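You operate a simulated robot arm through the tools that you are given. There is no shell and no other tool. Be economical: measure what you need, move in short steps, check, and stop when the job is done.

You are at the controls of a simulated robot arm. One attempt, no reset.

TASK
Get the brown tint ready: stir it up, pump the air into the waste cup, zero the counter.
Fine: two strokes at most, no drips; shut the valve after; leave the cup under the spouts. Set down upright: waste cup.

The check looks at the end state, three seconds after you hand in, the way a careful person would. Anything else that was tipped, shoved, dropped, spilled or broken makes it a failure.

THE ROBOT
A 6-joint arm with a fingered hand, hanging from a carriage that runs on a rail from [54.4, 0.1] to [-193.6, -0.3] (x, y) and turns from -6.109 to 5.899 rad about z. Base frame: it is fixed where the carriage stands at the start and does not move with it; the origin is on the floor, on the carriage's upright axis, x ahead of it, y to its left, z up; the surface under the hand at the start is at about z = 85. Lengths are in cm, angles in rad, forces in N, time in s.
With the tool pointing down near the work surface it reaches from about 10 to 66 cm from the robot's upright axis, wherever it stands. Its first joint turns from -2.897 to 2.897 rad. Places, roughly: blue plunger [70, -20, 110]; brown plunger [70, -30, 110]; can seat on the dispenser tray [50, -10, 90]; counter button [70, 10, 90]; dispenser tray [50, -10, 90]; green plunger [70, -10, 110]; orange plunger [70, -10, 110]; purple plunger [70, -20, 110]; red plunger [70, 0, 110]; valve knob [60, -10, 100]. Payload 4 kg.
The TCP is the grasp point between the finger pads, 2.9 cm short of the fingertips. In the tool frame z runs along the fingers and y along their closing line. Largest opening 10 cm; the body of the gripper starts 3.4 cm behind the TCP. The gripper is a hand of 5 fingers: y runs from the thumb to the fingers, the wrist lies at [-1.5, -11.4, -18.9] in the tool frame, and closing takes about 1.5 s.
Orientation is that of the tool frame in the base frame, as [roll, pitch, yaw] about the fixed x, y, z axes, in that order (R = Rz(yaw) Ry(pitch) Rx(roll)). With the fingers straight down and the wrist toward the robot, the tool's x, y and z point along [0, 1, 0], [1, 0, 0] and [0, 0, -1] of the base frame.

THE INTERFACE
- The arm moves only by the tool nudge_tool. Its argument "series" is a list of rows, each a list of 3 entries, a list of its own where there are three numbers: the shift along the base's x, y, z in units of 50 mm (1.0 is 50 mm), then the turn, a rotation vector about the base's x, y, z in units of 4 degrees (1.0 is 4 degrees), then the opening in per cent of the stroke, from 0 (shut) to 100 (fully open). In form: [[[tx, ty, tz], [wx, wy, wz], grip], ...]. A call has 1 to 10 rows; each row shifts and turns the commanded pose from where the row before left it. A call with a number of a shift or a turn outside -1 to 1 is refused whole. Each row takes 0.2 s and may step no farther than 5 cm and 0.15 rad from the row before; otherwise, or with a gripper value out of range, the whole call is refused. A pose out of reach is approached as far as the arm can. The call stops where the force on the tool passes 40 N (or 10 N more than at its start, if that is more) or the arm is blocked; 0.2 s more then pass. Each finger travels about 10.8 cm/s and halts on what it meets, pressing with about 29 N; the grip force reading is that of the motor and also rises with nothing between the fingers. The clock runs only during rows and for 0.2 s after the last one: add rows that do not move to give the fingers time. The reply holds the time, the measured pose of the TCP, the force on the tool along the base axes, the opening and the grip force, in the units named above and with some noise, with the torque about the TCP (base axes, N m) and any sound that the robot's microphone picked up.
- Cameras (640 x 400 px; columns grow to the right, rows downward): "scene" is now at [27.04, -0.8, 175.4]; the picture's right is [-0.09, -1.00, 0.00], its down [-0.82, 0.07, -0.57] and it looks along [0.57, -0.05, -0.82] (base axes); focal length 269 px, centre (320, 200). "wrist" rides on the gripper at [6.6, -8.6, -12.1] in the tool frame; the picture's right is [-0.76, 0.31, -0.58], its down [-0.59, -0.70, 0.40] and it looks along [-0.28, 0.64, 0.71] (tool axes); focal length 247 px, centre (320, 200). There is no depth. A picture from a camera that has moved, and an enlarged one, comes with that camera's place and axes in the base frame and with its lens.
- capture(camera): a new picture of that camera. The clock stands still meanwhile.
- raise_lower(by): slides the trunk up (or, below 0, down) by that many cm; the arm and the scene camera ride with it, the base frame stays. It gives what a move gives, with no picture.
- drive_base(legs): drives the robot by 1 to 6 legs, each [ahead, left, turn to the left] in cm, cm and rad, along the robot's own axes; the way and the turn of a leg run together, so that a leg with both is an arc; at most 150 cm and 3.142 rad a leg. The arm and the cameras ride along, it lands a little off, and it stops where it bumps. It keeps to its track: a leg is cut to what the track allows. It gives what a move gives.
- set_grasp(shape): the hand has 5 fingers and takes this shape, open, in about a second: jaw (thumb against the fingers, like two jaws); tri (thumb and two fingers); tip (a fingertip pinch); poke (one finger out to press); point (the index stretched); flat (the hand flat); cup (the hand cupped); fist (a fist). The gripper value then closes the fingers along that shape, each until it touches; the sizes above hold for jaw. It gives what a move gives, with no picture.
- head_to(pan, tilt): turns the head with the scene camera to pan (to the left, within 2.705 rad either way) and tilt (down, from -0.506 to 1.204), counted from straight ahead of the robot. It gives what a move gives.
- close_up(camera, box): a new picture of the part [left, top, right, bottom] of that camera's present view, enlarged. The clock stands still meanwhile.
- sign_off(): hands the job in; it is judged then, once.

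Work in short steps. Places have to be worked out from the pictures, the camera data and where the tool is seen: move nearer, look again, correct. Check each grasp and each placing, and mend what went wrong. You have 120 turns and 78 pictures in all, those below and enlarged ones among them. Open the gripper and draw the arm clear of the work before you hand the job in, unless the task says otherwise; then end with one line.

The tools are called after ">>>" as name(argument=value, ...) on one line, values as JSON. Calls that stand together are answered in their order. nudge_tool: Moves the arm, as the interface text tells. Its arguments: {"type":"object","properties":{"series":{"type":"array","items":{"type":"array"}}},"required":["series"]} The other tools are called the same way: raise_lower (by) slides the trunk up or down; set_grasp (shape) gives the hand a shape; drive_base (legs) drives the base; head_to (pan, tilt) turns the head that bears the scene camera; capture (camera) takes a picture; close_up (camera, box) takes an enlarged picture of a part of a camera's view; sign_off () hands the job in.

At the start:

```text
clock: 0.0
tool_pos: [62.48, -22.0, 142.17]
ee_rot: [3.141, 0.0, 1.571]
force: [0.0, -0.1, -0.5]
wrist_torque: [-0.02, -0.01, -0.01]
width: 9.98
grasp_force: 0.0
shape: jaw
trunk travel left (down, up): [-47.5, 12.5]
robot x, y, heading: [-0.2, -0.04, -0.002]
head pan, tilt: [-0.086, 0.962]
```

scene: 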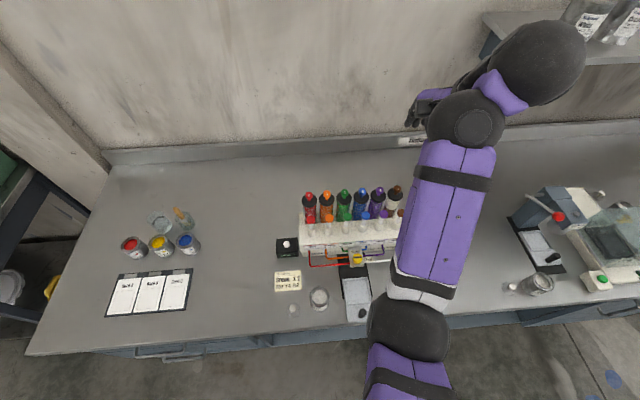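
wrist: 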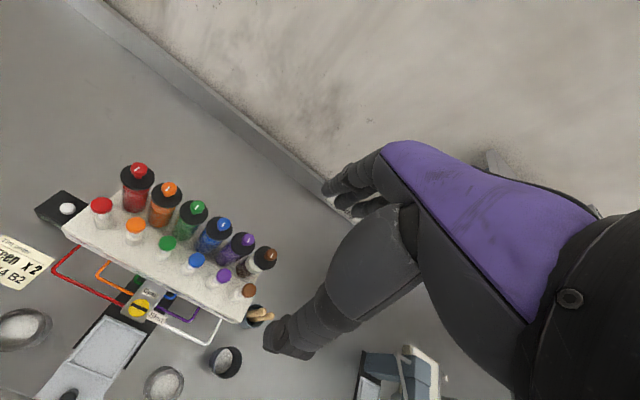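

The scene shows a dispenser with bottles and plungers, a valve, a tray, cups and a note. I look closer at the dispenser from both cameras.

>>> close_up(camera="wrist", box=[0, 150, 320, 400])

>>> close_up(camera="scene", box=[260, 180, 420, 330])

```text
1.60 times, centred on (160, 275) of wrist
camera zoom: at [53.88, -15.46, 154.48], right [0.31, -0.76, 0.58], down [-0.7, -0.59, -0.4], along [0.64, -0.28, -0.71], focal length 395 px, centre (576, 80)
```

zoom: 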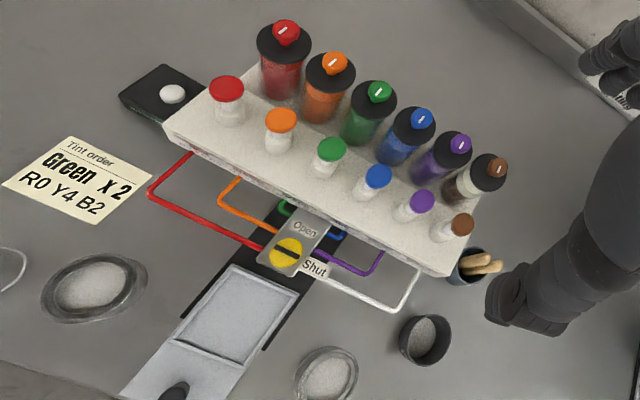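

```text
2.67 times, centred on (340, 255) of scene
camera zoom: at [27.04, -0.8, 175.4], right [-0.09, -1.0, 0.0], down [-0.82, 0.07, -0.57], along [0.57, -0.05, -0.82], focal length 717 px, centre (267, 53)
```

zoom: 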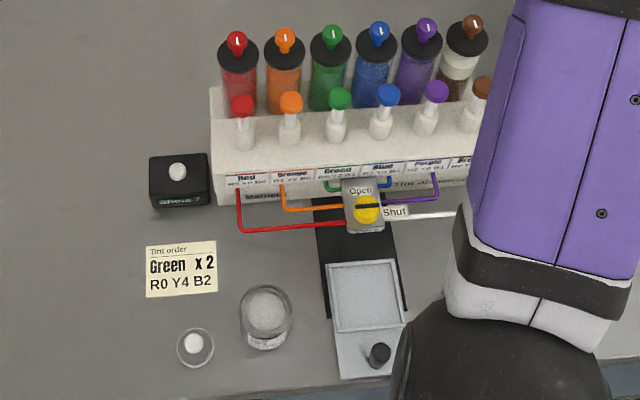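

I can see the counter "7", the valve at Shut, and the brown bottle partly hidden by the arm. I move the hand aside to the left to see the brown side.

>>> nudge_tool(series=[[[0, 1, 0], [0, 0, 0], 100], [[0, 1, 0], [0, 0, 0], 100], [[0, 1, 0], [0, 0, 0], 100], [[0, 1, 0], [0, 0, 0], 100], [[0, 1, 0], [0, 0, 0], 100], [[0, 1, 0], [0, 0, 0], 100], [[0, 1, 0], [0, 0, 0], 100], [[0, 1, 0], [0, 0, 0], 100], [[0, 1, 0], [0, 0, 0], 100], [[0, 1, 0], [0, 0, 0], 100]])

>>> capture(camera="scene")

>>> capture(camera="wrist")

```text
clock: 2.2
tool_pos: [62.43, 27.93, 142.28]
ee_rot: [-3.141, 0.0, 1.57]
force: [0.0, -0.4, -0.4]
wrist_torque: [0.04, 0.0, -0.03]
width: 9.96
grasp_force: 0.0
shape: jaw
trunk travel left (down, up): [-47.5, 12.5]
robot x, y, heading: [-0.08, -0.23, 0.002]
head pan, tilt: [-0.086, 0.962]
```

```text
73 pictures are left
camera scene: at [27.04, -0.83, 175.39], right [-0.09, -1.0, 0.0], down [-0.82, 0.07, -0.57], along [0.57, -0.05, -0.82], focal length 269 px, centre (320, 200)
```

scene: 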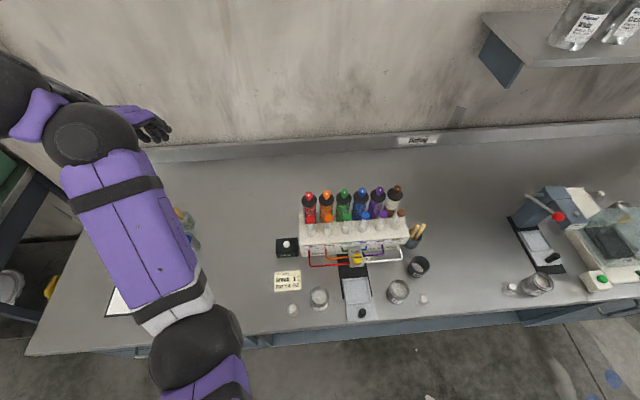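

```text
72 pictures are left
camera wrist: at [53.8, 34.45, 154.38], right [0.31, -0.76, 0.58], down [-0.7, -0.59, -0.4], along [0.64, -0.28, -0.71], focal length 247 px, centre (320, 200)
```

wrist: 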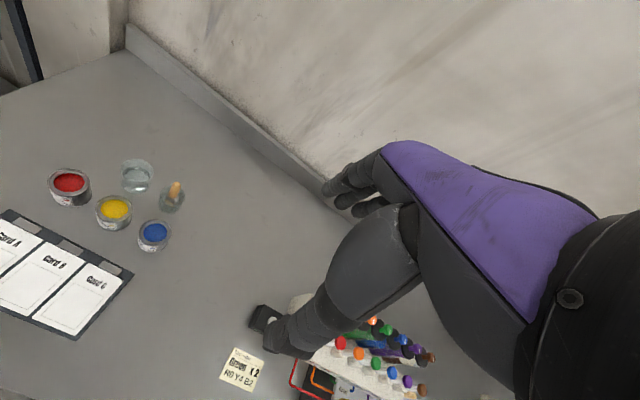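

>>> close_up(camera="scene", box=[290, 180, 350, 218])

>>> close_up(camera="scene", box=[270, 180, 430, 280])

>>> close_up(camera="scene", box=[275, 235, 435, 335])

```text
10.53 times, centred on (320, 199) of scene
camera zoom: at [27.04, -0.83, 175.39], right [-0.09, -1.0, 0.0], down [-0.82, 0.07, -0.57], along [0.57, -0.05, -0.82], focal length 2831 px, centre (320, 210)
```

zoom: 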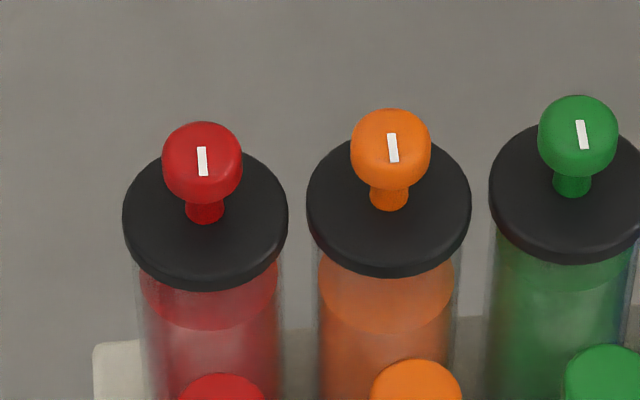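

```text
4.00 times, centred on (350, 230) of scene
camera zoom: at [27.04, -0.83, 175.39], right [-0.09, -1.0, 0.0], down [-0.82, 0.07, -0.57], along [0.57, -0.05, -0.82], focal length 1076 px, centre (200, 80)
```

zoom: 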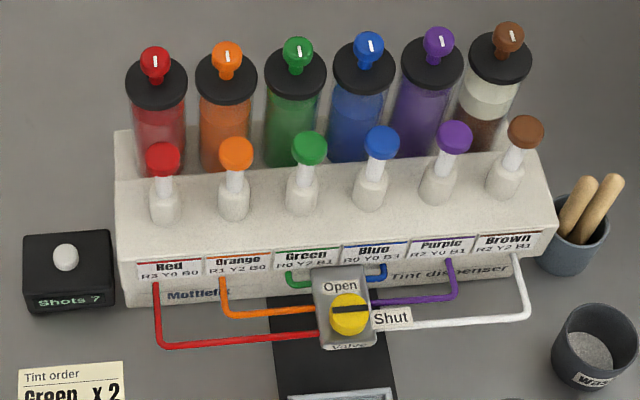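

```text
4.00 times, centred on (355, 285) of scene
camera zoom: at [27.04, -0.83, 175.39], right [-0.09, -1.0, 0.0], down [-0.82, 0.07, -0.57], along [0.57, -0.05, -0.82], focal length 1076 px, centre (180, -140)
```

zoom: 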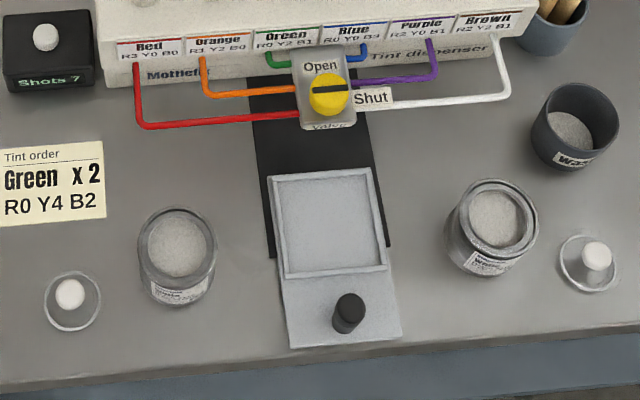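

The waste cup is the dark one near (58,-37). I lower the trunk (hand is clear at the left) to see the spouts from a flatter angle.

>>> raise_lower(by=-30)

>>> head_to(pan=-0.45, tilt=0.8)

>>> capture(camera="scene")

```text
clock: 5.2
tool_pos: [62.41, 27.76, 112.19]
ee_rot: [-3.141, 0.0, 1.569]
force: [0.4, -0.9, -0.7]
wrist_torque: [-0.02, 0.03, 0.02]
width: 10.0
grasp_force: 0.2
shape: jaw
trunk travel left (down, up): [-17.5, 42.5]
robot x, y, heading: [-0.03, 0.35, -0.0]
head pan, tilt: [-0.086, 0.962]
```

```text
clock: 6.0
tool_pos: [62.56, 27.92, 112.19]
ee_rot: [3.141, -0.001, 1.572]
force: [0.8, -0.6, 0.4]
wrist_torque: [0.01, 0.0, 0.0]
width: 9.96
grasp_force: 0.1
shape: jaw
trunk travel left (down, up): [-17.5, 42.5]
robot x, y, heading: [0.05, 0.23, -0.001]
head pan, tilt: [-0.45, 0.799]
```

```text
68 pictures are left
camera scene: at [27.13, -3.69, 146.63], right [-0.43, -0.9, 0.0], down [-0.65, 0.31, -0.7], along [0.63, -0.3, -0.72], focal length 269 px, centre (320, 200)
```

scene: 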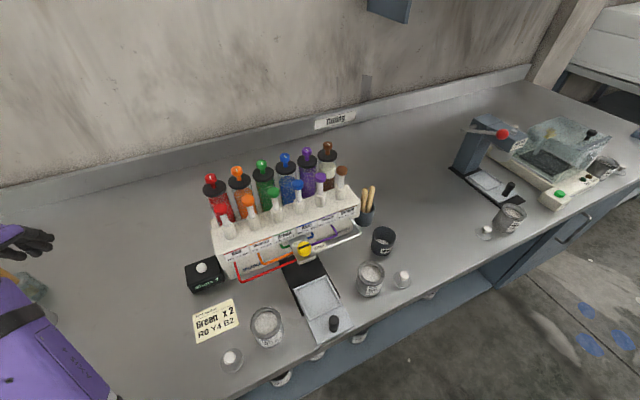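

>>> close_up(camera="scene", box=[200, 225, 400, 350])

>>> close_up(camera="scene", box=[260, 135, 400, 225])

>>> raise_lower(by=-13)

>>> head_to(pan=-0.35, tilt=0.7)

>>> close_up(camera="scene", box=[200, 150, 440, 300])

```text
3.20 times, centred on (300, 288) of scene
camera zoom: at [27.13, -3.69, 146.63], right [-0.43, -0.9, 0.0], down [-0.65, 0.31, -0.7], along [0.63, -0.3, -0.72], focal length 861 px, centre (384, -80)
```

zoom: 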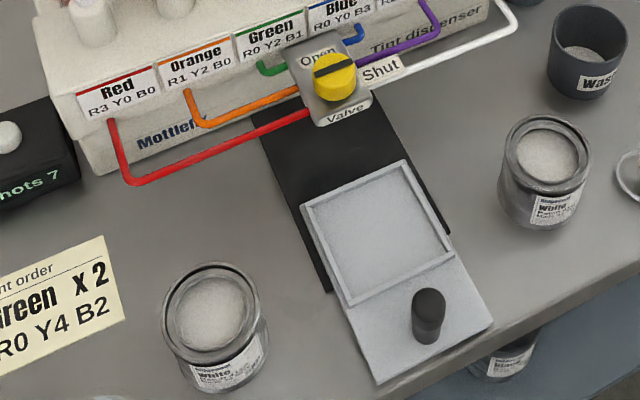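

```text
4.44 times, centred on (330, 180) of scene
camera zoom: at [27.13, -3.69, 146.63], right [-0.43, -0.9, 0.0], down [-0.65, 0.31, -0.7], along [0.63, -0.3, -0.72], focal length 1195 px, centre (276, 289)
```

zoom: 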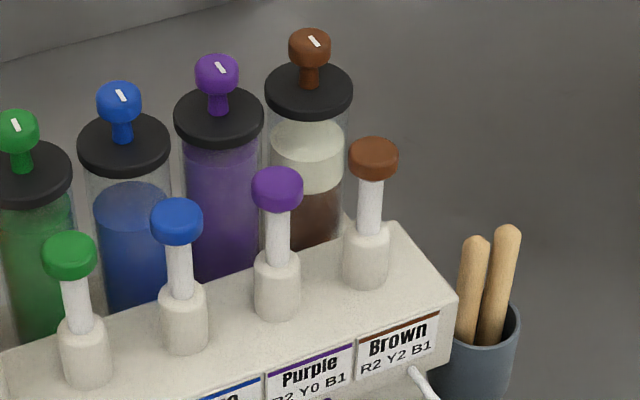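

```text
clock: 7.6
tool_pos: [62.48, 27.92, 99.15]
ee_rot: [-3.141, 0.0, 1.571]
force: [0.1, 0.9, -0.6]
wrist_torque: [-0.03, -0.01, 0.01]
width: 9.97
grasp_force: 0.1
shape: jaw
trunk travel left (down, up): [-4.5, 55.5]
robot x, y, heading: [-0.19, -0.04, 0.003]
head pan, tilt: [-0.45, 0.799]
```

```text
clock: 8.3
tool_pos: [62.36, 27.89, 99.33]
ee_rot: [3.141, -0.001, 1.572]
force: [0.4, -1.0, 0.4]
wrist_torque: [-0.03, 0.02, 0.0]
width: 10.0
grasp_force: 0.1
shape: jaw
trunk travel left (down, up): [-4.5, 55.5]
robot x, y, heading: [-0.18, 0.12, 0.003]
head pan, tilt: [-0.351, 0.7]
```

```text
2.67 times, centred on (320, 225) of scene
camera zoom: at [27.84, -3.11, 134.46], right [-0.34, -0.94, 0.0], down [-0.61, 0.22, -0.76], along [0.72, -0.26, -0.64], focal length 717 px, centre (320, 133)
```

zoom: 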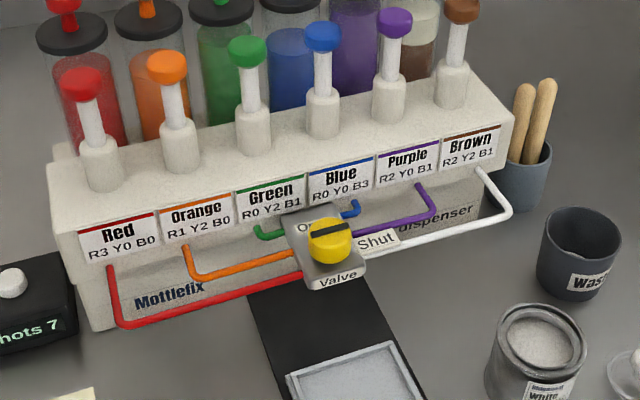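

Triangulating: stirrer knob of brown ≈(74,-28.3,110.5), brown plunger ≈(67.5,-28.7,107.6), valve knob ≈(58.7,-15,97), waste cup rim ≈(57.5,-36.4,91). Far items are out of reach, so I raise the trunk and drive ahead.

>>> raise_lower(by=40)

>>> drive_base(legs=[[22, 0, 0]])

>>> set_grasp(shape="tip")

>>> head_to(pan=-0.4, tilt=1.0)

>>> capture(camera="scene")

>>> capture(camera="wrist")

```text
clock: 12.1
tool_pos: [62.37, 27.86, 139.21]
ee_rot: [3.141, 0.0, 1.57]
force: [-0.8, -0.9, 0.0]
wrist_torque: [0.02, 0.0, -0.03]
width: 9.99
grasp_force: 0.1
shape: jaw
trunk travel left (down, up): [-44.5, 15.5]
robot x, y, heading: [-0.22, -0.12, -0.004]
head pan, tilt: [-0.351, 0.7]
```

```text
clock: 13.8
tool_pos: [84.31, 27.85, 139.18]
ee_rot: [-3.141, 0.001, 1.571]
force: [1.0, -0.2, -0.4]
wrist_torque: [-0.01, -0.01, 0.0]
width: 9.98
grasp_force: 0.1
shape: jaw
trunk travel left (down, up): [-44.5, 15.5]
robot x, y, heading: [22.16, 0.23, 0.002]
head pan, tilt: [-0.351, 0.7]
```

```text
clock: 14.7
tool_pos: [84.33, 27.81, 139.36]
ee_rot: [3.141, 0.002, 1.571]
force: [-1.1, 0.4, 0.1]
wrist_torque: [0.0, 0.0, 0.02]
width: 9.99
grasp_force: 0.1
shape: tip
trunk travel left (down, up): [-44.5, 15.5]
robot x, y, heading: [21.79, 0.2, 0.001]
head pan, tilt: [-0.351, 0.7]
```

```text
clock: 15.5
tool_pos: [84.44, 27.84, 139.29]
ee_rot: [-3.141, 0.0, 1.571]
force: [0.3, 0.4, -0.2]
wrist_torque: [-0.01, 0.01, -0.01]
width: 9.97
grasp_force: 0.0
shape: tip
trunk travel left (down, up): [-44.5, 15.5]
robot x, y, heading: [21.88, 0.11, 0.001]
head pan, tilt: [-0.4, 1.0]
```

```text
64 pictures are left
camera scene: at [48.13, -2.87, 172.13], right [-0.39, -0.92, 0.0], down [-0.77, 0.33, -0.54], along [0.5, -0.21, -0.84], focal length 269 px, centre (320, 200)
```

scene: 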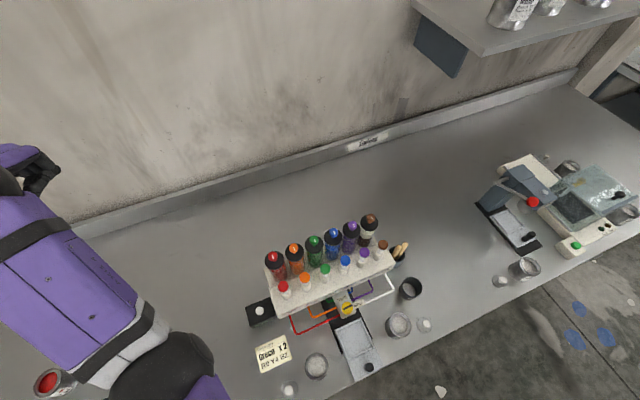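

```text
63 pictures are left
camera wrist: at [75.66, 34.45, 151.41], right [0.31, -0.76, 0.58], down [-0.7, -0.59, -0.4], along [0.64, -0.28, -0.71], focal length 247 px, centre (320, 200)
```

wrist: 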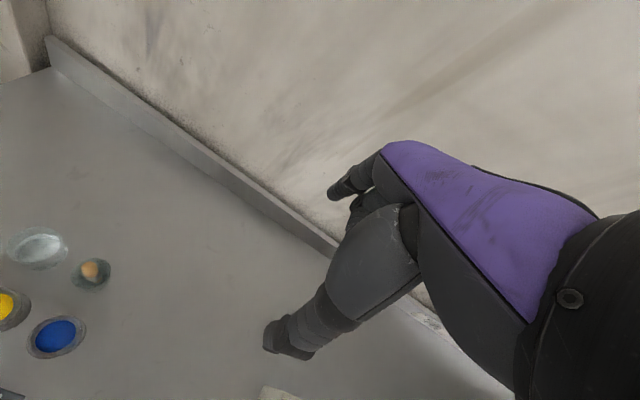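

The tip pinch has the index and thumb out. I move above the brown stirrer knob at a safe height.

>>> nudge_tool(series=[[[-0.2, -0.95, 0], [0, 0, 0], 60], [[-0.2, -0.95, 0], [0, 0, 0], 60], [[-0.2, -0.95, 0], [0, 0, 0], 60], [[-0.2, -0.95, 0], [0, 0, 0], 60], [[-0.2, -0.95, 0], [0, 0, 0], 60], [[-0.2, -0.95, 0], [0, 0, 0], 60], [[-0.2, -0.95, 0], [0, 0, 0], 60], [[-0.2, -0.95, 0], [0, 0, 0], 60], [[-0.2, -0.95, 0], [0, 0, 0], 60], [[-0.2, -0.95, 0], [0, 0, 0], 60]])

>>> nudge_tool(series=[[[0, -0.87, -0.5], [0, 0, 0], 60], [[0, -0.87, -0.6], [0, 0, 0], 60], [[0, 0, -0.8], [0, 0, 0], 60], [[0, 0, -0.8], [0, 0, 0], 60]])

>>> capture(camera="wrist")

```text
clock: 17.7
tool_pos: [80.39, -19.43, 135.13]
ee_rot: [3.138, 0.002, 1.568]
force: [0.2, 0.6, 0.4]
wrist_torque: [0.0, -0.01, -0.06]
width: 6.04
grasp_force: 0.2
shape: tip
out of reach, approached as far as the arm can: row 2, 3, 4, 5, 6, 7, 8, 9, 10
trunk travel left (down, up): [-44.5, 15.5]
robot x, y, heading: [21.68, -0.22, 0.003]
head pan, tilt: [-0.4, 1.0]
```

```text
refused: row 1 steps farther than a row can; nothing moved
```

```text
62 pictures are left
camera wrist: at [71.8, -12.86, 147.36], right [0.3, -0.76, 0.58], down [-0.7, -0.59, -0.4], along [0.64, -0.29, -0.71], focal length 247 px, centre (320, 200)
```

wrist: 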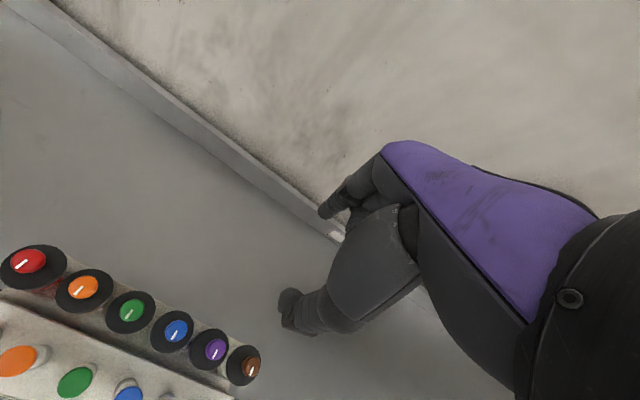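

Reach is short at this height; the wrist view confirms the knob at ≈(74.2,-28.5). I lower the trunk rather than the arm, then continue.

>>> raise_lower(by=-12)

>>> nudge_tool(series=[[[-0.5, -0.3, 0], [0, 0, 0], 60], [[-0.4, -0.5, 0], [0, 0, 0], 60], [[-0.3, -0.5, 0], [0, 0, 0], 60], [[0, -0.5, 0], [0, 0, 0], 60]])

```text
clock: 19.2
tool_pos: [80.45, -19.5, 123.28]
ee_rot: [3.141, 0.0, 1.568]
force: [-0.8, 0.0, 0.3]
wrist_torque: [-0.02, 0.04, -0.02]
width: 6.05
grasp_force: 0.0
shape: tip
trunk travel left (down, up): [-32.5, 27.5]
robot x, y, heading: [21.97, 0.31, 0.0]
head pan, tilt: [-0.4, 1.0]
```

```text
clock: 19.9
tool_pos: [78.5, -24.56, 121.2]
ee_rot: [3.137, -0.007, 1.554]
force: [16.4, 10.2, 7.0]
wrist_torque: [-0.83, 3.01, -2.23]
width: 6.03
grasp_force: 0.0
shape: tip
out of reach, approached as far as the arm can: row 1, 2, 3
trunk travel left (down, up): [-32.5, 27.5]
robot x, y, heading: [21.69, 0.17, -0.002]
head pan, tilt: [-0.4, 1.0]
stopped in row 3: the force on the tool passed its limit at 109 N (the readings are from after the stop); the commanded pose is now the measured one
```

A force stop happened unexpectedly; I look before moving further.

>>> capture(camera="scene")

>>> capture(camera="wrist")

```text
61 pictures are left
camera scene: at [48.14, -2.84, 160.13], right [-0.39, -0.92, 0.0], down [-0.78, 0.33, -0.54], along [0.5, -0.21, -0.84], focal length 269 px, centre (320, 200)
```

scene: 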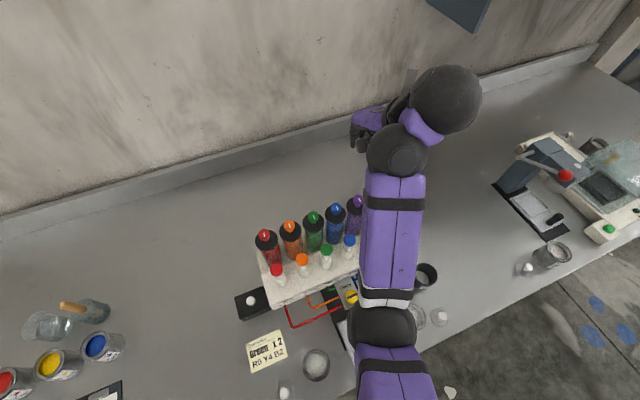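

```text
60 pictures are left
camera wrist: at [69.89, -17.89, 133.48], right [0.29, -0.77, 0.57], down [-0.71, -0.57, -0.41], along [0.64, -0.29, -0.71], focal length 247 px, centre (320, 200)
```

wrist: 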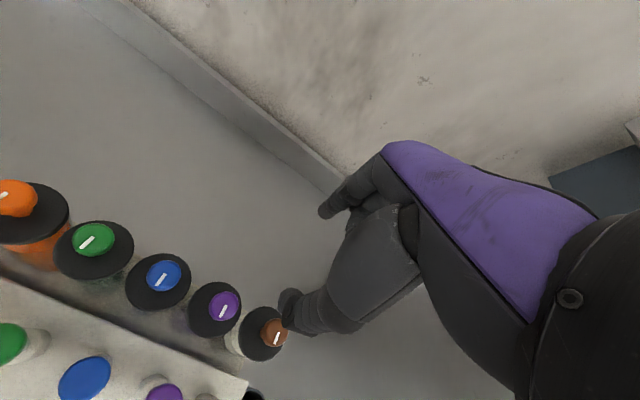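

The contact line passes near the wrist joint at z≈135 where nothing stands: the arm is folded against itself. I raise the trunk and reach down with the arm instead.

>>> raise_lower(by=22)

>>> nudge_tool(series=[[[0, 0, -0.5], [0, 0, 0], 60], [[0, 0, -0.8], [0, 0, 0], 60], [[0, 0, -0.8], [0, 0, 0], 60], [[0, 0, -0.8], [0, 0, 0], 60], [[0, 0, -0.8], [0, 0, 0], 60]])

```text
clock: 22.2
tool_pos: [78.49, -24.58, 143.22]
ee_rot: [3.137, -0.007, 1.555]
force: [31.0, 17.8, 10.9]
wrist_torque: [-1.66, 5.21, -4.0]
width: 6.02
grasp_force: 0.1
shape: tip
trunk travel left (down, up): [-54.5, 5.5]
robot x, y, heading: [21.93, 0.22, -0.001]
head pan, tilt: [-0.4, 1.0]
```

```text
clock: 22.5
tool_pos: [78.41, -24.63, 143.08]
ee_rot: [3.137, -0.011, 1.553]
force: [14.0, 6.0, 5.3]
wrist_torque: [-0.48, 2.36, -1.61]
width: 6.02
grasp_force: 0.0
shape: tip
trunk travel left (down, up): [-54.5, 5.5]
robot x, y, heading: [21.5, 0.03, -0.005]
head pan, tilt: [-0.4, 1.0]
stopped in row 1: the force on the tool passed its limit at 69 N (the readings are from after the stop); the commanded pose is now the measured one
```

The force rides along with the arm, so it is self-contact. I back out along the force direction (+x, +y), then lower.

>>> nudge_tool(series=[[[0.3, 0.2, 0.1], [0, 0, 0], 60], [[0.5, 0.3, 0], [0, 0, 0], 60], [[0.5, 0, 0], [0, 0, 0], 60]])

```text
clock: 23.3
tool_pos: [85.03, -21.98, 143.52]
ee_rot: [3.139, -0.009, 1.554]
force: [-0.3, 0.4, 0.4]
wrist_torque: [0.01, -0.01, -0.01]
width: 6.03
grasp_force: 0.1
shape: tip
trunk travel left (down, up): [-54.5, 5.5]
robot x, y, heading: [21.78, -0.01, 0.001]
head pan, tilt: [-0.4, 1.0]
```

Free now. Lower with the arm at this further radius, then come in.

>>> nudge_tool(series=[[[0, 0, -0.6], [0, 0, 0], 60], [[0, 0, -0.9], [0, 0, 0], 60], [[0, -0.3, -0.9], [0, 0, 0], 60], [[0, -0.3, -0.9], [0, 0, 0], 60], [[-0.5, -0.3, -0.3], [0, 0, 0], 60]])

```text
clock: 23.7
tool_pos: [84.91, -21.92, 141.25]
ee_rot: [3.137, -0.024, 1.535]
force: [8.5, -0.7, -1.0]
wrist_torque: [-0.15, 1.13, -0.7]
width: 6.03
grasp_force: 0.1
shape: tip
trunk travel left (down, up): [-54.5, 5.5]
robot x, y, heading: [21.6, -0.13, -0.004]
head pan, tilt: [-0.4, 1.0]
stopped in row 2: the force on the tool passed its limit at 106 N (the readings are from after the stop); the commanded pose is now the measured one
```

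Contact is on the camera side of the hand against the forearm. I back up and yaw the hand to align with the arm's azimuth (about -0.4 rad) to relieve it.

>>> nudge_tool(series=[[[0, 0, 0.5], [0, 0, 0], 60], [[0, 0, 0], [0, 0, -1], 60], [[0, 0, 0], [0, 0, -1], 60], [[0, 0, 0], [0, 0, -1], 60], [[0, 0, 0], [0, 0, -1], 60], [[0, 0, 0], [0, 0, -1], 60], [[0, 0, 0], [0, 0, -1], 60]])

>>> capture(camera="scene")

```text
clock: 25.3
tool_pos: [84.96, -22.06, 143.75]
ee_rot: [3.139, -0.023, 1.116]
force: [-0.2, -0.3, 0.3]
wrist_torque: [0.03, 0.02, 0.0]
width: 6.02
grasp_force: 0.1
shape: tip
trunk travel left (down, up): [-54.5, 5.5]
robot x, y, heading: [21.6, -0.08, -0.0]
head pan, tilt: [-0.4, 1.0]
```

```text
59 pictures are left
camera scene: at [48.13, -2.87, 182.12], right [-0.39, -0.92, 0.0], down [-0.78, 0.33, -0.54], along [0.5, -0.21, -0.84], focal length 269 px, centre (320, 200)
```

scene: 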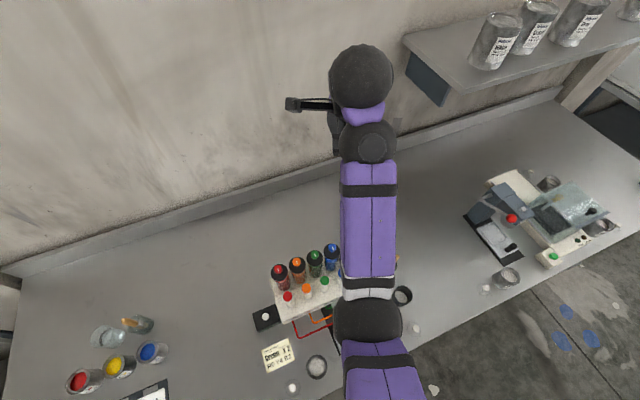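

Clear now; lower with yaw aligned.

>>> nudge_tool(series=[[[0, 0, -0.5], [0, 0, 0], 60], [[0, 0, -0.7], [0, 0, 0], 60], [[0, 0, -0.7], [0, 0, 0], 60], [[0, 0, -0.7], [0, 0, 0], 60], [[0, 0, -0.7], [0, 0, 0], 60]])

```text
clock: 26.5
tool_pos: [84.78, -22.01, 130.85]
ee_rot: [3.139, -0.024, 1.116]
force: [-0.2, -0.6, 1.1]
wrist_torque: [-0.01, 0.02, -0.01]
width: 6.03
grasp_force: 0.1
shape: tip
out of reach, approached as far as the arm can: row 5
trunk travel left (down, up): [-54.5, 5.5]
robot x, y, heading: [22.07, 0.21, -0.001]
head pan, tilt: [-0.4, 1.0]
```

Good. Now come in and down toward the knob, still above it.

>>> nudge_tool(series=[[[-0.4, -0.2, -0.3], [0, 0, 0], 60], [[-0.5, -0.3, -0.3], [0, 0, 0], 60], [[-0.5, -0.3, -0.3], [0, 0, 0], 60], [[-0.4, -0.3, -0.3], [0, 0, -0.5], 60], [[-0.3, -0.2, -0.3], [0, 0, -0.5], 60]])

>>> capture(camera="wrist")

```text
clock: 27.7
tool_pos: [74.22, -28.39, 123.49]
ee_rot: [3.136, -0.022, 1.048]
force: [-0.1, 0.3, 0.1]
wrist_torque: [0.01, 0.01, 0.02]
width: 6.05
grasp_force: 0.0
shape: tip
trunk travel left (down, up): [-54.5, 5.5]
robot x, y, heading: [21.79, 0.14, -0.004]
head pan, tilt: [-0.4, 1.0]
```

```text
58 pictures are left
camera wrist: at [69.89, -18.67, 135.78], right [-0.12, -0.82, 0.56], down [-0.9, -0.15, -0.41], along [0.42, -0.55, -0.72], focal length 247 px, centre (320, 200)
```

wrist: 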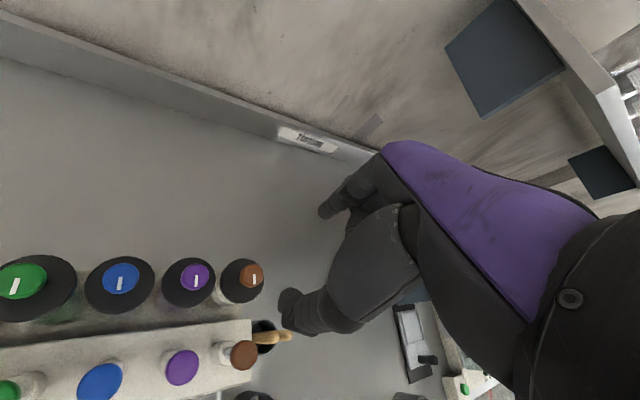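

Knob is directly below at ≈(74.3,-28.2). I narrow the opening and descend partway, then check.

>>> nudge_tool(series=[[[0, 0, -0.5], [0, 0, 0], 42], [[0, 0, -0.5], [0, 0, 0], 42], [[0, 0, -0.5], [0, 0, 0], 42], [[0, 0, -0.4], [0, 0, 0], 42]])

>>> close_up(camera="wrist", box=[200, 150, 440, 350])

```text
clock: 28.7
tool_pos: [74.37, -28.56, 113.95]
ee_rot: [3.137, -0.023, 1.047]
force: [-0.4, 0.2, -0.9]
wrist_torque: [0.01, -0.02, 0.01]
width: 4.24
grasp_force: 0.1
shape: tip
out of reach, approached as far as the arm can: row 1
trunk travel left (down, up): [-54.5, 5.5]
robot x, y, heading: [21.79, 0.01, 0.003]
head pan, tilt: [-0.4, 1.0]
```

```text
2.00 times, centred on (320, 250) of wrist
camera zoom: at [69.97, -18.69, 126.28], right [-0.12, -0.82, 0.56], down [-0.9, -0.15, -0.42], along [0.42, -0.55, -0.72], focal length 494 px, centre (320, 100)
```

zoom: 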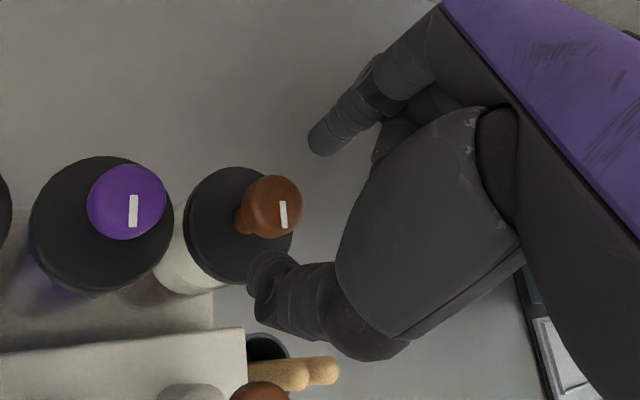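

Alignment is good (knob at ≈(74.3,-28.1), lid top ≈107.5). I shift slightly and descend to z≈111.

>>> nudge_tool(series=[[[0, 0.08, -0.3], [0, 0, 0], 42], [[0, 0, -0.3], [0, 0, 0], 42]])

>>> close_up(camera="wrist", box=[200, 150, 440, 350])

```text
clock: 29.3
tool_pos: [74.31, -28.06, 110.98]
ee_rot: [3.138, -0.023, 1.048]
force: [-0.2, -0.1, -0.3]
wrist_torque: [0.02, 0.0, 0.01]
width: 4.24
grasp_force: 0.1
shape: tip
trunk travel left (down, up): [-54.5, 5.5]
robot x, y, heading: [21.73, 0.09, 0.0]
head pan, tilt: [-0.4, 1.0]
```

```text
2.00 times, centred on (320, 250) of wrist
camera zoom: at [69.96, -18.26, 123.26], right [-0.12, -0.82, 0.56], down [-0.9, -0.15, -0.41], along [0.42, -0.55, -0.72], focal length 494 px, centre (320, 100)
```

zoom: 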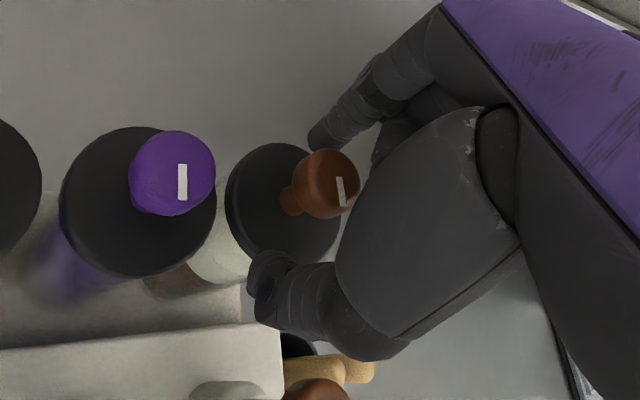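

Knob is between the finger and thumb. Close on it.

>>> nudge_tool(series=[[[0, 0, 0], [0, 0, 0], 20], [[0, 0, 0], [0, 0, 0], 5], [[0, 0, 0], [0, 0, 0], 5], [[0, 0, 0], [0, 0, 0], 5]])

>>> close_up(camera="wrist", box=[200, 150, 440, 350])

```text
clock: 30.3
tool_pos: [74.31, -27.91, 111.03]
ee_rot: [3.138, -0.025, 1.048]
force: [2.7, -0.6, -3.0]
wrist_torque: [0.01, -0.08, 0.01]
width: 1.76
grasp_force: 28.6
shape: tip
trunk travel left (down, up): [-54.5, 5.5]
robot x, y, heading: [21.88, -0.13, 0.001]
head pan, tilt: [-0.4, 1.0]
```

```text
2.00 times, centred on (320, 250) of wrist
camera zoom: at [70.0, -18.25, 123.27], right [-0.12, -0.82, 0.56], down [-0.9, -0.15, -0.41], along [0.42, -0.55, -0.72], focal length 494 px, centre (320, 100)
```

zoom: 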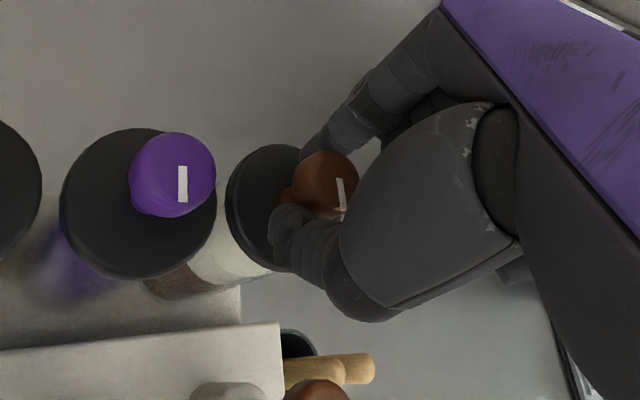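

Gripped (width 1.76, 28.6 N). Try a turn of 16° to see whether the stirrer turns freely.

>>> nudge_tool(series=[[[0, 0, 0], [0, 0, -1], 5], [[0, 0, 0], [0, 0, -1], 5], [[0, 0, 0], [0, 0, -1], 5], [[0, 0, 0], [0, 0, -1], 5]])

>>> close_up(camera="wrist", box=[200, 150, 440, 350])

```text
clock: 31.3
tool_pos: [74.53, -27.85, 111.09]
ee_rot: [3.138, -0.023, 0.771]
force: [14.3, 4.9, -9.0]
wrist_torque: [0.1, -0.29, 0.19]
width: 1.76
grasp_force: 28.8
shape: tip
trunk travel left (down, up): [-54.5, 5.5]
robot x, y, heading: [22.19, -0.07, -0.001]
head pan, tilt: [-0.4, 1.0]
```

```text
2.00 times, centred on (320, 250) of wrist
camera zoom: at [72.92, -17.28, 123.31], right [-0.34, -0.76, 0.56], down [-0.9, 0.1, -0.41], along [0.26, -0.65, -0.72], focal length 494 px, centre (320, 100)
```

zoom: 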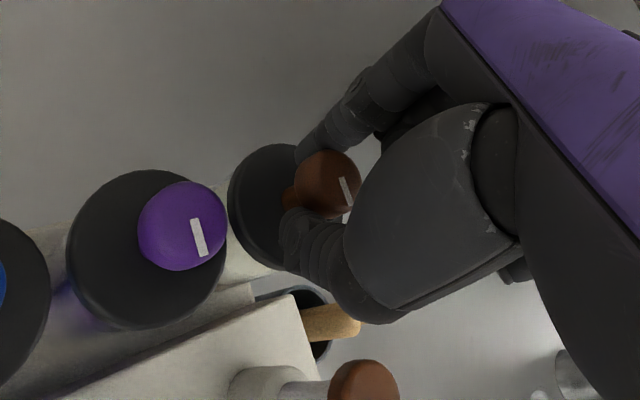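

The mark seems to have moved only partly with the hand. I turn the other way and compare the mark and torque.

>>> nudge_tool(series=[[[0, 0, 0], [0, 0, 1], 5], [[0, 0, 0], [0, 0, 1], 5], [[0, 0, 0], [0, 0, 1], 5], [[0, 0, 0], [0, 0, 1], 5], [[0, 0, 0], [0, 0, 1], 5], [[0, 0, 0], [0, 0, 1], 5], [[0, 0, 0], [0, 0, 1], 5], [[0, 0, 0], [0, 0, 1], 5]])

>>> close_up(camera="wrist", box=[200, 150, 440, 350])

```text
clock: 33.1
tool_pos: [74.21, -28.2, 110.96]
ee_rot: [3.138, -0.024, 1.325]
force: [3.0, -1.5, -5.2]
wrist_torque: [-0.03, -0.04, -0.03]
width: 1.78
grasp_force: 28.9
shape: tip
trunk travel left (down, up): [-54.5, 5.5]
robot x, y, heading: [21.89, 0.18, 0.001]
head pan, tilt: [-0.4, 1.0]
```

```text
2.00 times, centred on (320, 250) of wrist
camera zoom: at [67.38, -19.89, 123.29], right [0.11, -0.82, 0.56], down [-0.82, -0.39, -0.41], along [0.56, -0.42, -0.72], focal length 494 px, centre (320, 100)
```

zoom: 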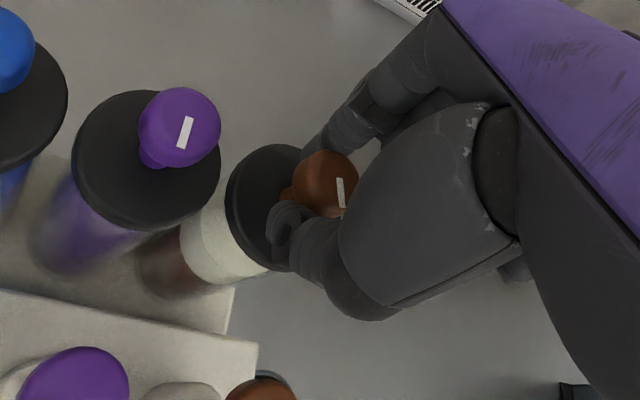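

The mark stays fixed relative to the hand now, so the knob turns. I keep turning, counter-clockwise.

>>> nudge_tool(series=[[[0, 0, 0], [0, 0, 1], 4], [[0, 0, 0], [0, 0, 1], 4], [[0, 0, 0], [0, 0, 1], 4], [[0, 0, 0], [0, 0, 1], 4], [[0, 0, 0], [0, 0, 1], 4], [[0, 0, 0], [0, 0, 1], 4], [[0, 0, 0], [0, 0, 1], 4], [[0, 0, 0], [0, 0, 1], 4], [[0, 0, 0], [0, 0, 1], 4], [[0, 0, 0], [0, 0, 1], 4]])

>>> close_up(camera="wrist", box=[160, 150, 440, 350])

```text
clock: 35.3
tool_pos: [74.15, -28.25, 110.98]
ee_rot: [3.139, -0.024, 2.023]
force: [-0.9, -8.2, -6.2]
wrist_torque: [-0.18, 0.06, -0.09]
width: 1.78
grasp_force: 28.9
shape: tip
trunk travel left (down, up): [-54.5, 5.5]
robot x, y, heading: [21.93, -0.07, -0.003]
head pan, tilt: [-0.4, 1.0]
```

```text
2.00 times, centred on (300, 250) of wrist
camera zoom: at [63.64, -26.31, 123.31], right [0.61, -0.56, 0.56], down [-0.38, -0.83, -0.41], along [0.7, 0.04, -0.72], focal length 494 px, centre (360, 100)
```

zoom: 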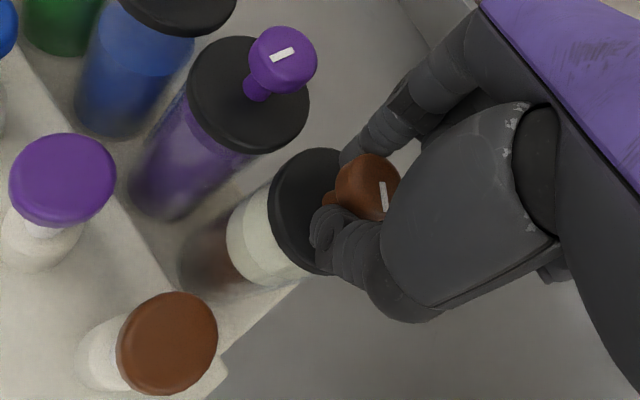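

Turned another 40°, mark following. Continue.

>>> nudge_tool(series=[[[0, 0, 0], [0, 0, 1], 4], [[0, 0, 0], [0, 0, 1], 4], [[0, 0, 0], [0, 0, 1], 4], [[0, 0, 0], [0, 0, 1], 4], [[0, 0, 0], [0, 0, 1], 4], [[0, 0, 0], [0, 0, 1], 4], [[0, 0, 0], [0, 0, 1], 4], [[0, 0, 0], [0, 0, 1], 4], [[0, 0, 0], [0, 0, 1], 4], [[0, 0, 0], [0, 0, 1], 4]])

>>> nudge_tool(series=[[[0, 0, 0], [0, 0, 1], 4], [[0, 0, 0], [0, 0, 1], 4], [[0, 0, 0], [0, 0, 1], 4], [[0, 0, 0], [0, 0, 1], 4], [[0, 0, 0], [0, 0, 1], 4], [[0, 0, 0], [0, 0, 1], 4], [[0, 0, 0], [0, 0, 1], 4], [[0, 0, 0], [0, 0, 1], 4], [[0, 0, 0], [0, 0, 1], 4], [[0, 0, 0], [0, 0, 1], 4]])

>>> capture(camera="wrist")

```text
clock: 37.5
tool_pos: [70.46, -24.46, 112.66]
ee_rot: [3.14, -0.02, 2.722]
force: [0.1, 0.3, -0.5]
wrist_torque: [0.03, 0.0, 0.0]
width: 0.0
grasp_force: 28.8
shape: tip
out of reach, approached as far as the arm can: row 6, 7, 8, 9, 10
trunk travel left (down, up): [-54.5, 5.5]
robot x, y, heading: [22.24, 0.22, -0.0]
head pan, tilt: [-0.4, 1.0]
```

```text
clock: 39.7
tool_pos: [64.51, -23.81, 109.32]
ee_rot: [-3.032, -0.008, -3.018]
force: [0.0, 0.1, -0.8]
wrist_torque: [0.04, 0.04, -0.03]
width: 0.0
grasp_force: 29.3
shape: tip
out of reach, approached as far as the arm can: row 1, 2, 3, 4, 5, 6, 7, 8, 9, 10
trunk travel left (down, up): [-54.5, 5.5]
robot x, y, heading: [21.85, 0.17, -0.005]
head pan, tilt: [-0.4, 1.0]
```

```text
51 pictures are left
camera wrist: at [58.91, -31.68, 122.34], right [0.71, 0.46, 0.53], down [0.67, -0.67, -0.32], along [0.21, 0.59, -0.78], focal length 247 px, centre (320, 200)
```

wrist: 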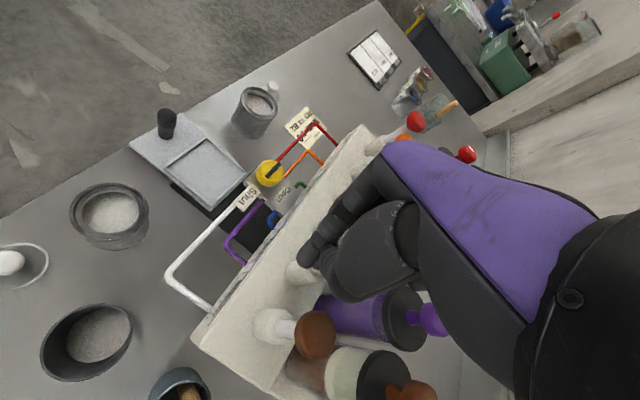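

The arm left the reachable range and slipped off the knob; hand is now near the purple plunger. Lift straight up at once and inspect.

>>> nudge_tool(series=[[[0, 0, 0.4], [0, 0, 0], 4], [[0, 0, 0.6], [0, 0, 0], 4], [[0, 0, 0.6], [0, 0, 0], 4]])

>>> capture(camera="wrist")

>>> capture(camera="scene")

```text
clock: 40.5
tool_pos: [64.66, -23.67, 109.24]
ee_rot: [-3.031, -0.006, -3.022]
force: [-0.2, -0.2, 0.4]
wrist_torque: [-0.02, -0.03, 0.02]
width: 0.0
grasp_force: 29.4
shape: tip
out of reach, approached as far as the arm can: row 1, 2, 3
trunk travel left (down, up): [-54.5, 5.5]
robot x, y, heading: [22.08, 0.22, 0.001]
head pan, tilt: [-0.4, 1.0]
```

```text
50 pictures are left
camera wrist: at [58.92, -31.67, 122.36], right [0.71, 0.46, 0.53], down [0.67, -0.67, -0.32], along [0.21, 0.59, -0.78], focal length 247 px, centre (320, 200)
```

wrist: 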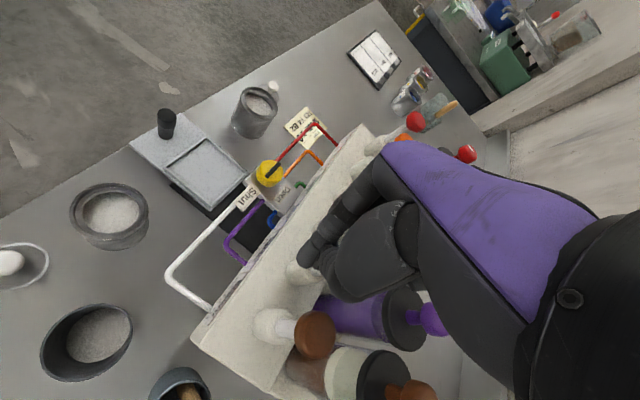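

```text
49 pictures are left
camera scene: at [48.13, -2.87, 182.12], right [-0.39, -0.92, 0.0], down [-0.78, 0.33, -0.54], along [0.5, -0.21, -0.84], focal length 269 px, centre (320, 200)
```

scene: 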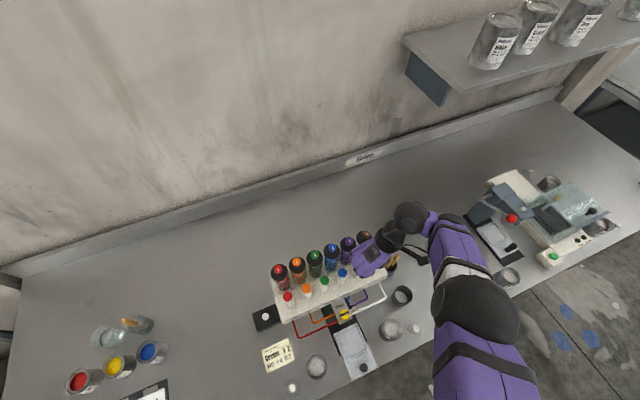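

The arm didn't follow. I lift with the trunk.

>>> raise_lower(by=5.4)

>>> nudge_tool(series=[[[0, 0, 0], [0, 0, -1], 30], [[0, 0, 0], [0, 0, -1], 30]])

>>> capture(camera="wrist")

```text
clock: 41.5
tool_pos: [64.58, -23.76, 114.68]
ee_rot: [-3.032, -0.008, -3.019]
force: [-0.8, 0.6, -0.5]
wrist_torque: [0.01, 0.0, 0.04]
width: 0.0
grasp_force: 29.0
shape: tip
trunk travel left (down, up): [-59.9, 0.1]
robot x, y, heading: [21.83, 0.11, 0.003]
head pan, tilt: [-0.4, 1.0]
```

```text
clock: 42.1
tool_pos: [65.27, -24.24, 114.38]
ee_rot: [-3.034, -0.009, 3.127]
force: [-0.3, -0.5, 0.0]
wrist_torque: [0.02, -0.01, -0.01]
width: 2.99
grasp_force: 0.1
shape: tip
out of reach, approached as far as the arm can: row 1, 2
trunk travel left (down, up): [-59.9, 0.1]
robot x, y, heading: [21.5, -0.11, 0.002]
head pan, tilt: [-0.4, 1.0]
```

```text
48 pictures are left
camera wrist: at [58.5, -31.31, 127.39], right [0.77, 0.35, 0.53], down [0.57, -0.75, -0.33], along [0.29, 0.56, -0.78], focal length 247 px, centre (320, 200)
```

wrist: 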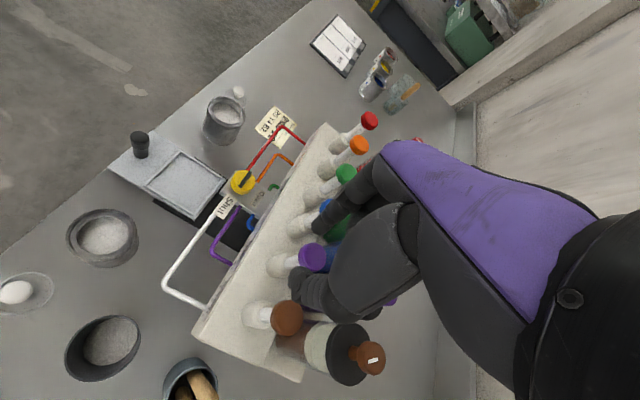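

Nothing was disturbed: the plungers stand up. I rotate the hand back while staying above everything.

>>> nudge_tool(series=[[[0, 0, 0.1], [0, 0, -1], 42], [[0, 0, 0.1], [0, 0, -1], 42], [[0, 0, 0.1], [0, 0, -1], 42], [[0.1, 0, 0.1], [0, 0, -1], 42], [[0.2, -0.1, 0], [0, 0, -1], 42], [[0.2, -0.1, 0], [0, 0, -1], 42], [[0.2, -0.1, 0], [0, 0, -1], 42], [[0.2, -0.1, 0], [0, 0, -1], 42], [[0.2, -0.1, 0], [0, 0, -1], 42], [[0.2, -0.1, 0], [0, 0, -1], 42]])

```text
clock: 44.3
tool_pos: [73.53, -28.8, 115.23]
ee_rot: [-3.033, -0.006, 2.426]
force: [0.6, 0.1, -0.2]
wrist_torque: [-0.03, 0.02, -0.01]
width: 4.15
grasp_force: 0.1
shape: tip
out of reach, approached as far as the arm can: row 1, 2, 3, 4
trunk travel left (down, up): [-59.9, 0.1]
robot x, y, heading: [21.75, 0.1, -0.001]
head pan, tilt: [-0.4, 1.0]
```

Now continue unwinding at height; also remove the slight tilt at the end.

>>> nudge_tool(series=[[[0.15, 0.12, 0], [0, 0, -1], 42], [[0, 0, 0], [0, 0, -1], 42], [[0, 0, 0], [0, 0, -1], 42], [[0, 0, 0], [0, 0, -1], 42], [[0, 0, 0], [0, 0, -1], 42], [[0, 0, 0], [0, 0, -1], 42], [[0, 0, 0], [0, 0, -1], 42], [[0, 0, 0], [0, 0, -1], 42], [[0, 0, 0], [0, 0, -1], 42], [[0, 0, 0], [0, 0, -1], 42]])

>>> nudge_tool(series=[[[0, 0, 0], [0, 0, -1], 42], [[0, 0, 0], [0, 0, -1], 42], [[0, 0, 0], [0, 0, -1], 42], [[0, 0, 0], [0, 0, -1], 42], [[0, 0, 0], [0, 0, -1], 42], [[0, 0, 0], [0, 0, -1], 42], [[0, 0, 0], [0, 0, -1], 42], [[0, 0, 0], [0, 0, -1], 42], [[0, 0, 0], [0, 0, -1], 42], [[0, 0, 0], [0, 0, -1], 42]])

```text
clock: 46.5
tool_pos: [74.21, -28.15, 115.23]
ee_rot: [-3.032, -0.006, 1.725]
force: [0.9, -0.3, 0.2]
wrist_torque: [0.02, 0.03, -0.01]
width: 4.16
grasp_force: 0.0
shape: tip
trunk travel left (down, up): [-59.9, 0.1]
robot x, y, heading: [21.42, 0.13, -0.001]
head pan, tilt: [-0.4, 1.0]
```

```text
clock: 48.7
tool_pos: [74.08, -28.18, 115.13]
ee_rot: [-3.03, -0.008, 1.028]
force: [-0.5, 0.4, 0.3]
wrist_torque: [0.04, -0.01, -0.02]
width: 4.15
grasp_force: 0.0
shape: tip
trunk travel left (down, up): [-59.9, 0.1]
robot x, y, heading: [21.86, -0.05, 0.0]
head pan, tilt: [-0.4, 1.0]
```

Fix tilt and continue clockwise to gain range for a long stroke.

>>> nudge_tool(series=[[[0, 0, 0], [-0.4, -0.68, 0], 42], [[0, 0, 0], [-0.4, -0.68, 0], 42], [[0, 0, 0], [0, 0, -1], 42], [[0, 0, 0], [0, 0, -1], 42], [[0, 0, 0], [0, 0, -1], 42], [[0, 0, 0], [0, 0, -1], 42], [[0, 0, 0], [0, 0, -1], 42], [[0, 0, 0], [0, 0, -1], 42], [[0, 0, 0], [0, 0, -1], 42], [[0, 0, 0], [0, 0, -1], 42]])

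>>> capture(camera="wrist")

```text
clock: 50.9
tool_pos: [74.15, -28.22, 115.24]
ee_rot: [3.141, -0.008, 0.471]
force: [0.2, 0.3, -0.1]
wrist_torque: [0.01, 0.03, -0.02]
width: 4.12
grasp_force: 0.0
shape: tip
trunk travel left (down, up): [-59.9, 0.1]
robot x, y, heading: [21.82, -0.11, -0.003]
head pan, tilt: [-0.4, 1.0]
```

```text
47 pictures are left
camera wrist: at [75.98, -17.5, 127.44], right [-0.54, -0.62, 0.57], down [-0.84, 0.36, -0.4], along [0.04, -0.7, -0.72], focal length 247 px, centre (320, 200)
```

wrist: 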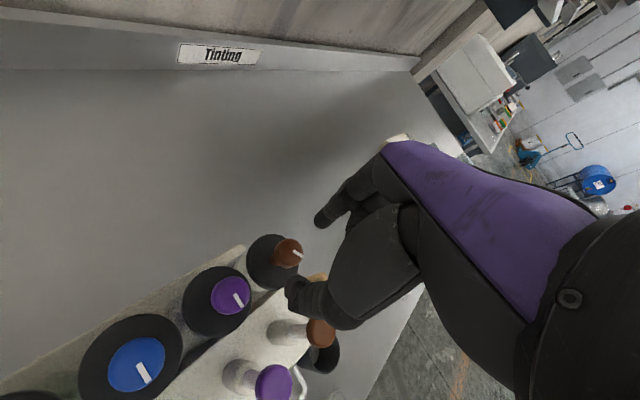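

Range is good here. Descend to z≈111, grip, and turn ccw about 95° in two checked calls.

>>> nudge_tool(series=[[[0, 0, -0.4], [0, 0, 0], 42], [[0, 0, -0.45], [0, 0, 0], 42], [[0, 0, 0], [0, 0, 0], 20], [[0, 0, 0], [0, 0, 0], 4], [[0, 0, 0], [0, 0, 0], 4], [[0, 0, 0], [0, 0, 1], 4], [[0, 0, 0], [0, 0, 1], 4], [[0, 0, 0], [0, 0, 1], 4], [[0, 0, 0], [0, 0, 1], 4], [[0, 0, 0], [0, 0, 1], 4]])

>>> capture(camera="wrist")

```text
clock: 53.1
tool_pos: [74.02, -28.29, 110.88]
ee_rot: [-3.141, -0.007, 0.822]
force: [1.1, -9.3, -8.6]
wrist_torque: [-0.15, 0.05, -0.07]
width: 1.69
grasp_force: 28.8
shape: tip
trunk travel left (down, up): [-59.9, 0.1]
robot x, y, heading: [21.94, 0.03, 0.0]
head pan, tilt: [-0.4, 1.0]
```

```text
46 pictures are left
camera wrist: at [72.17, -17.66, 123.14], right [-0.29, -0.77, 0.57], down [-0.91, 0.05, -0.4], along [0.28, -0.64, -0.72], focal length 247 px, centre (320, 200)
```

wrist: 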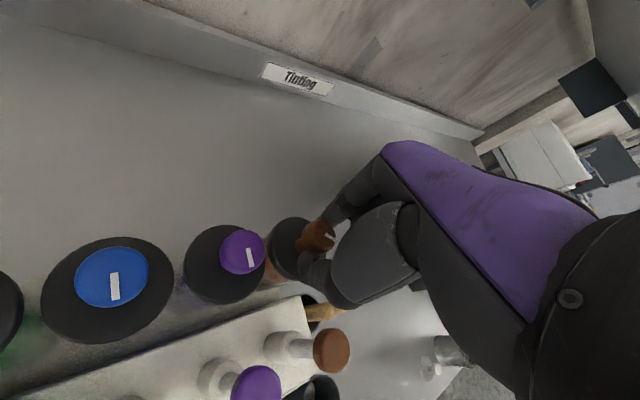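

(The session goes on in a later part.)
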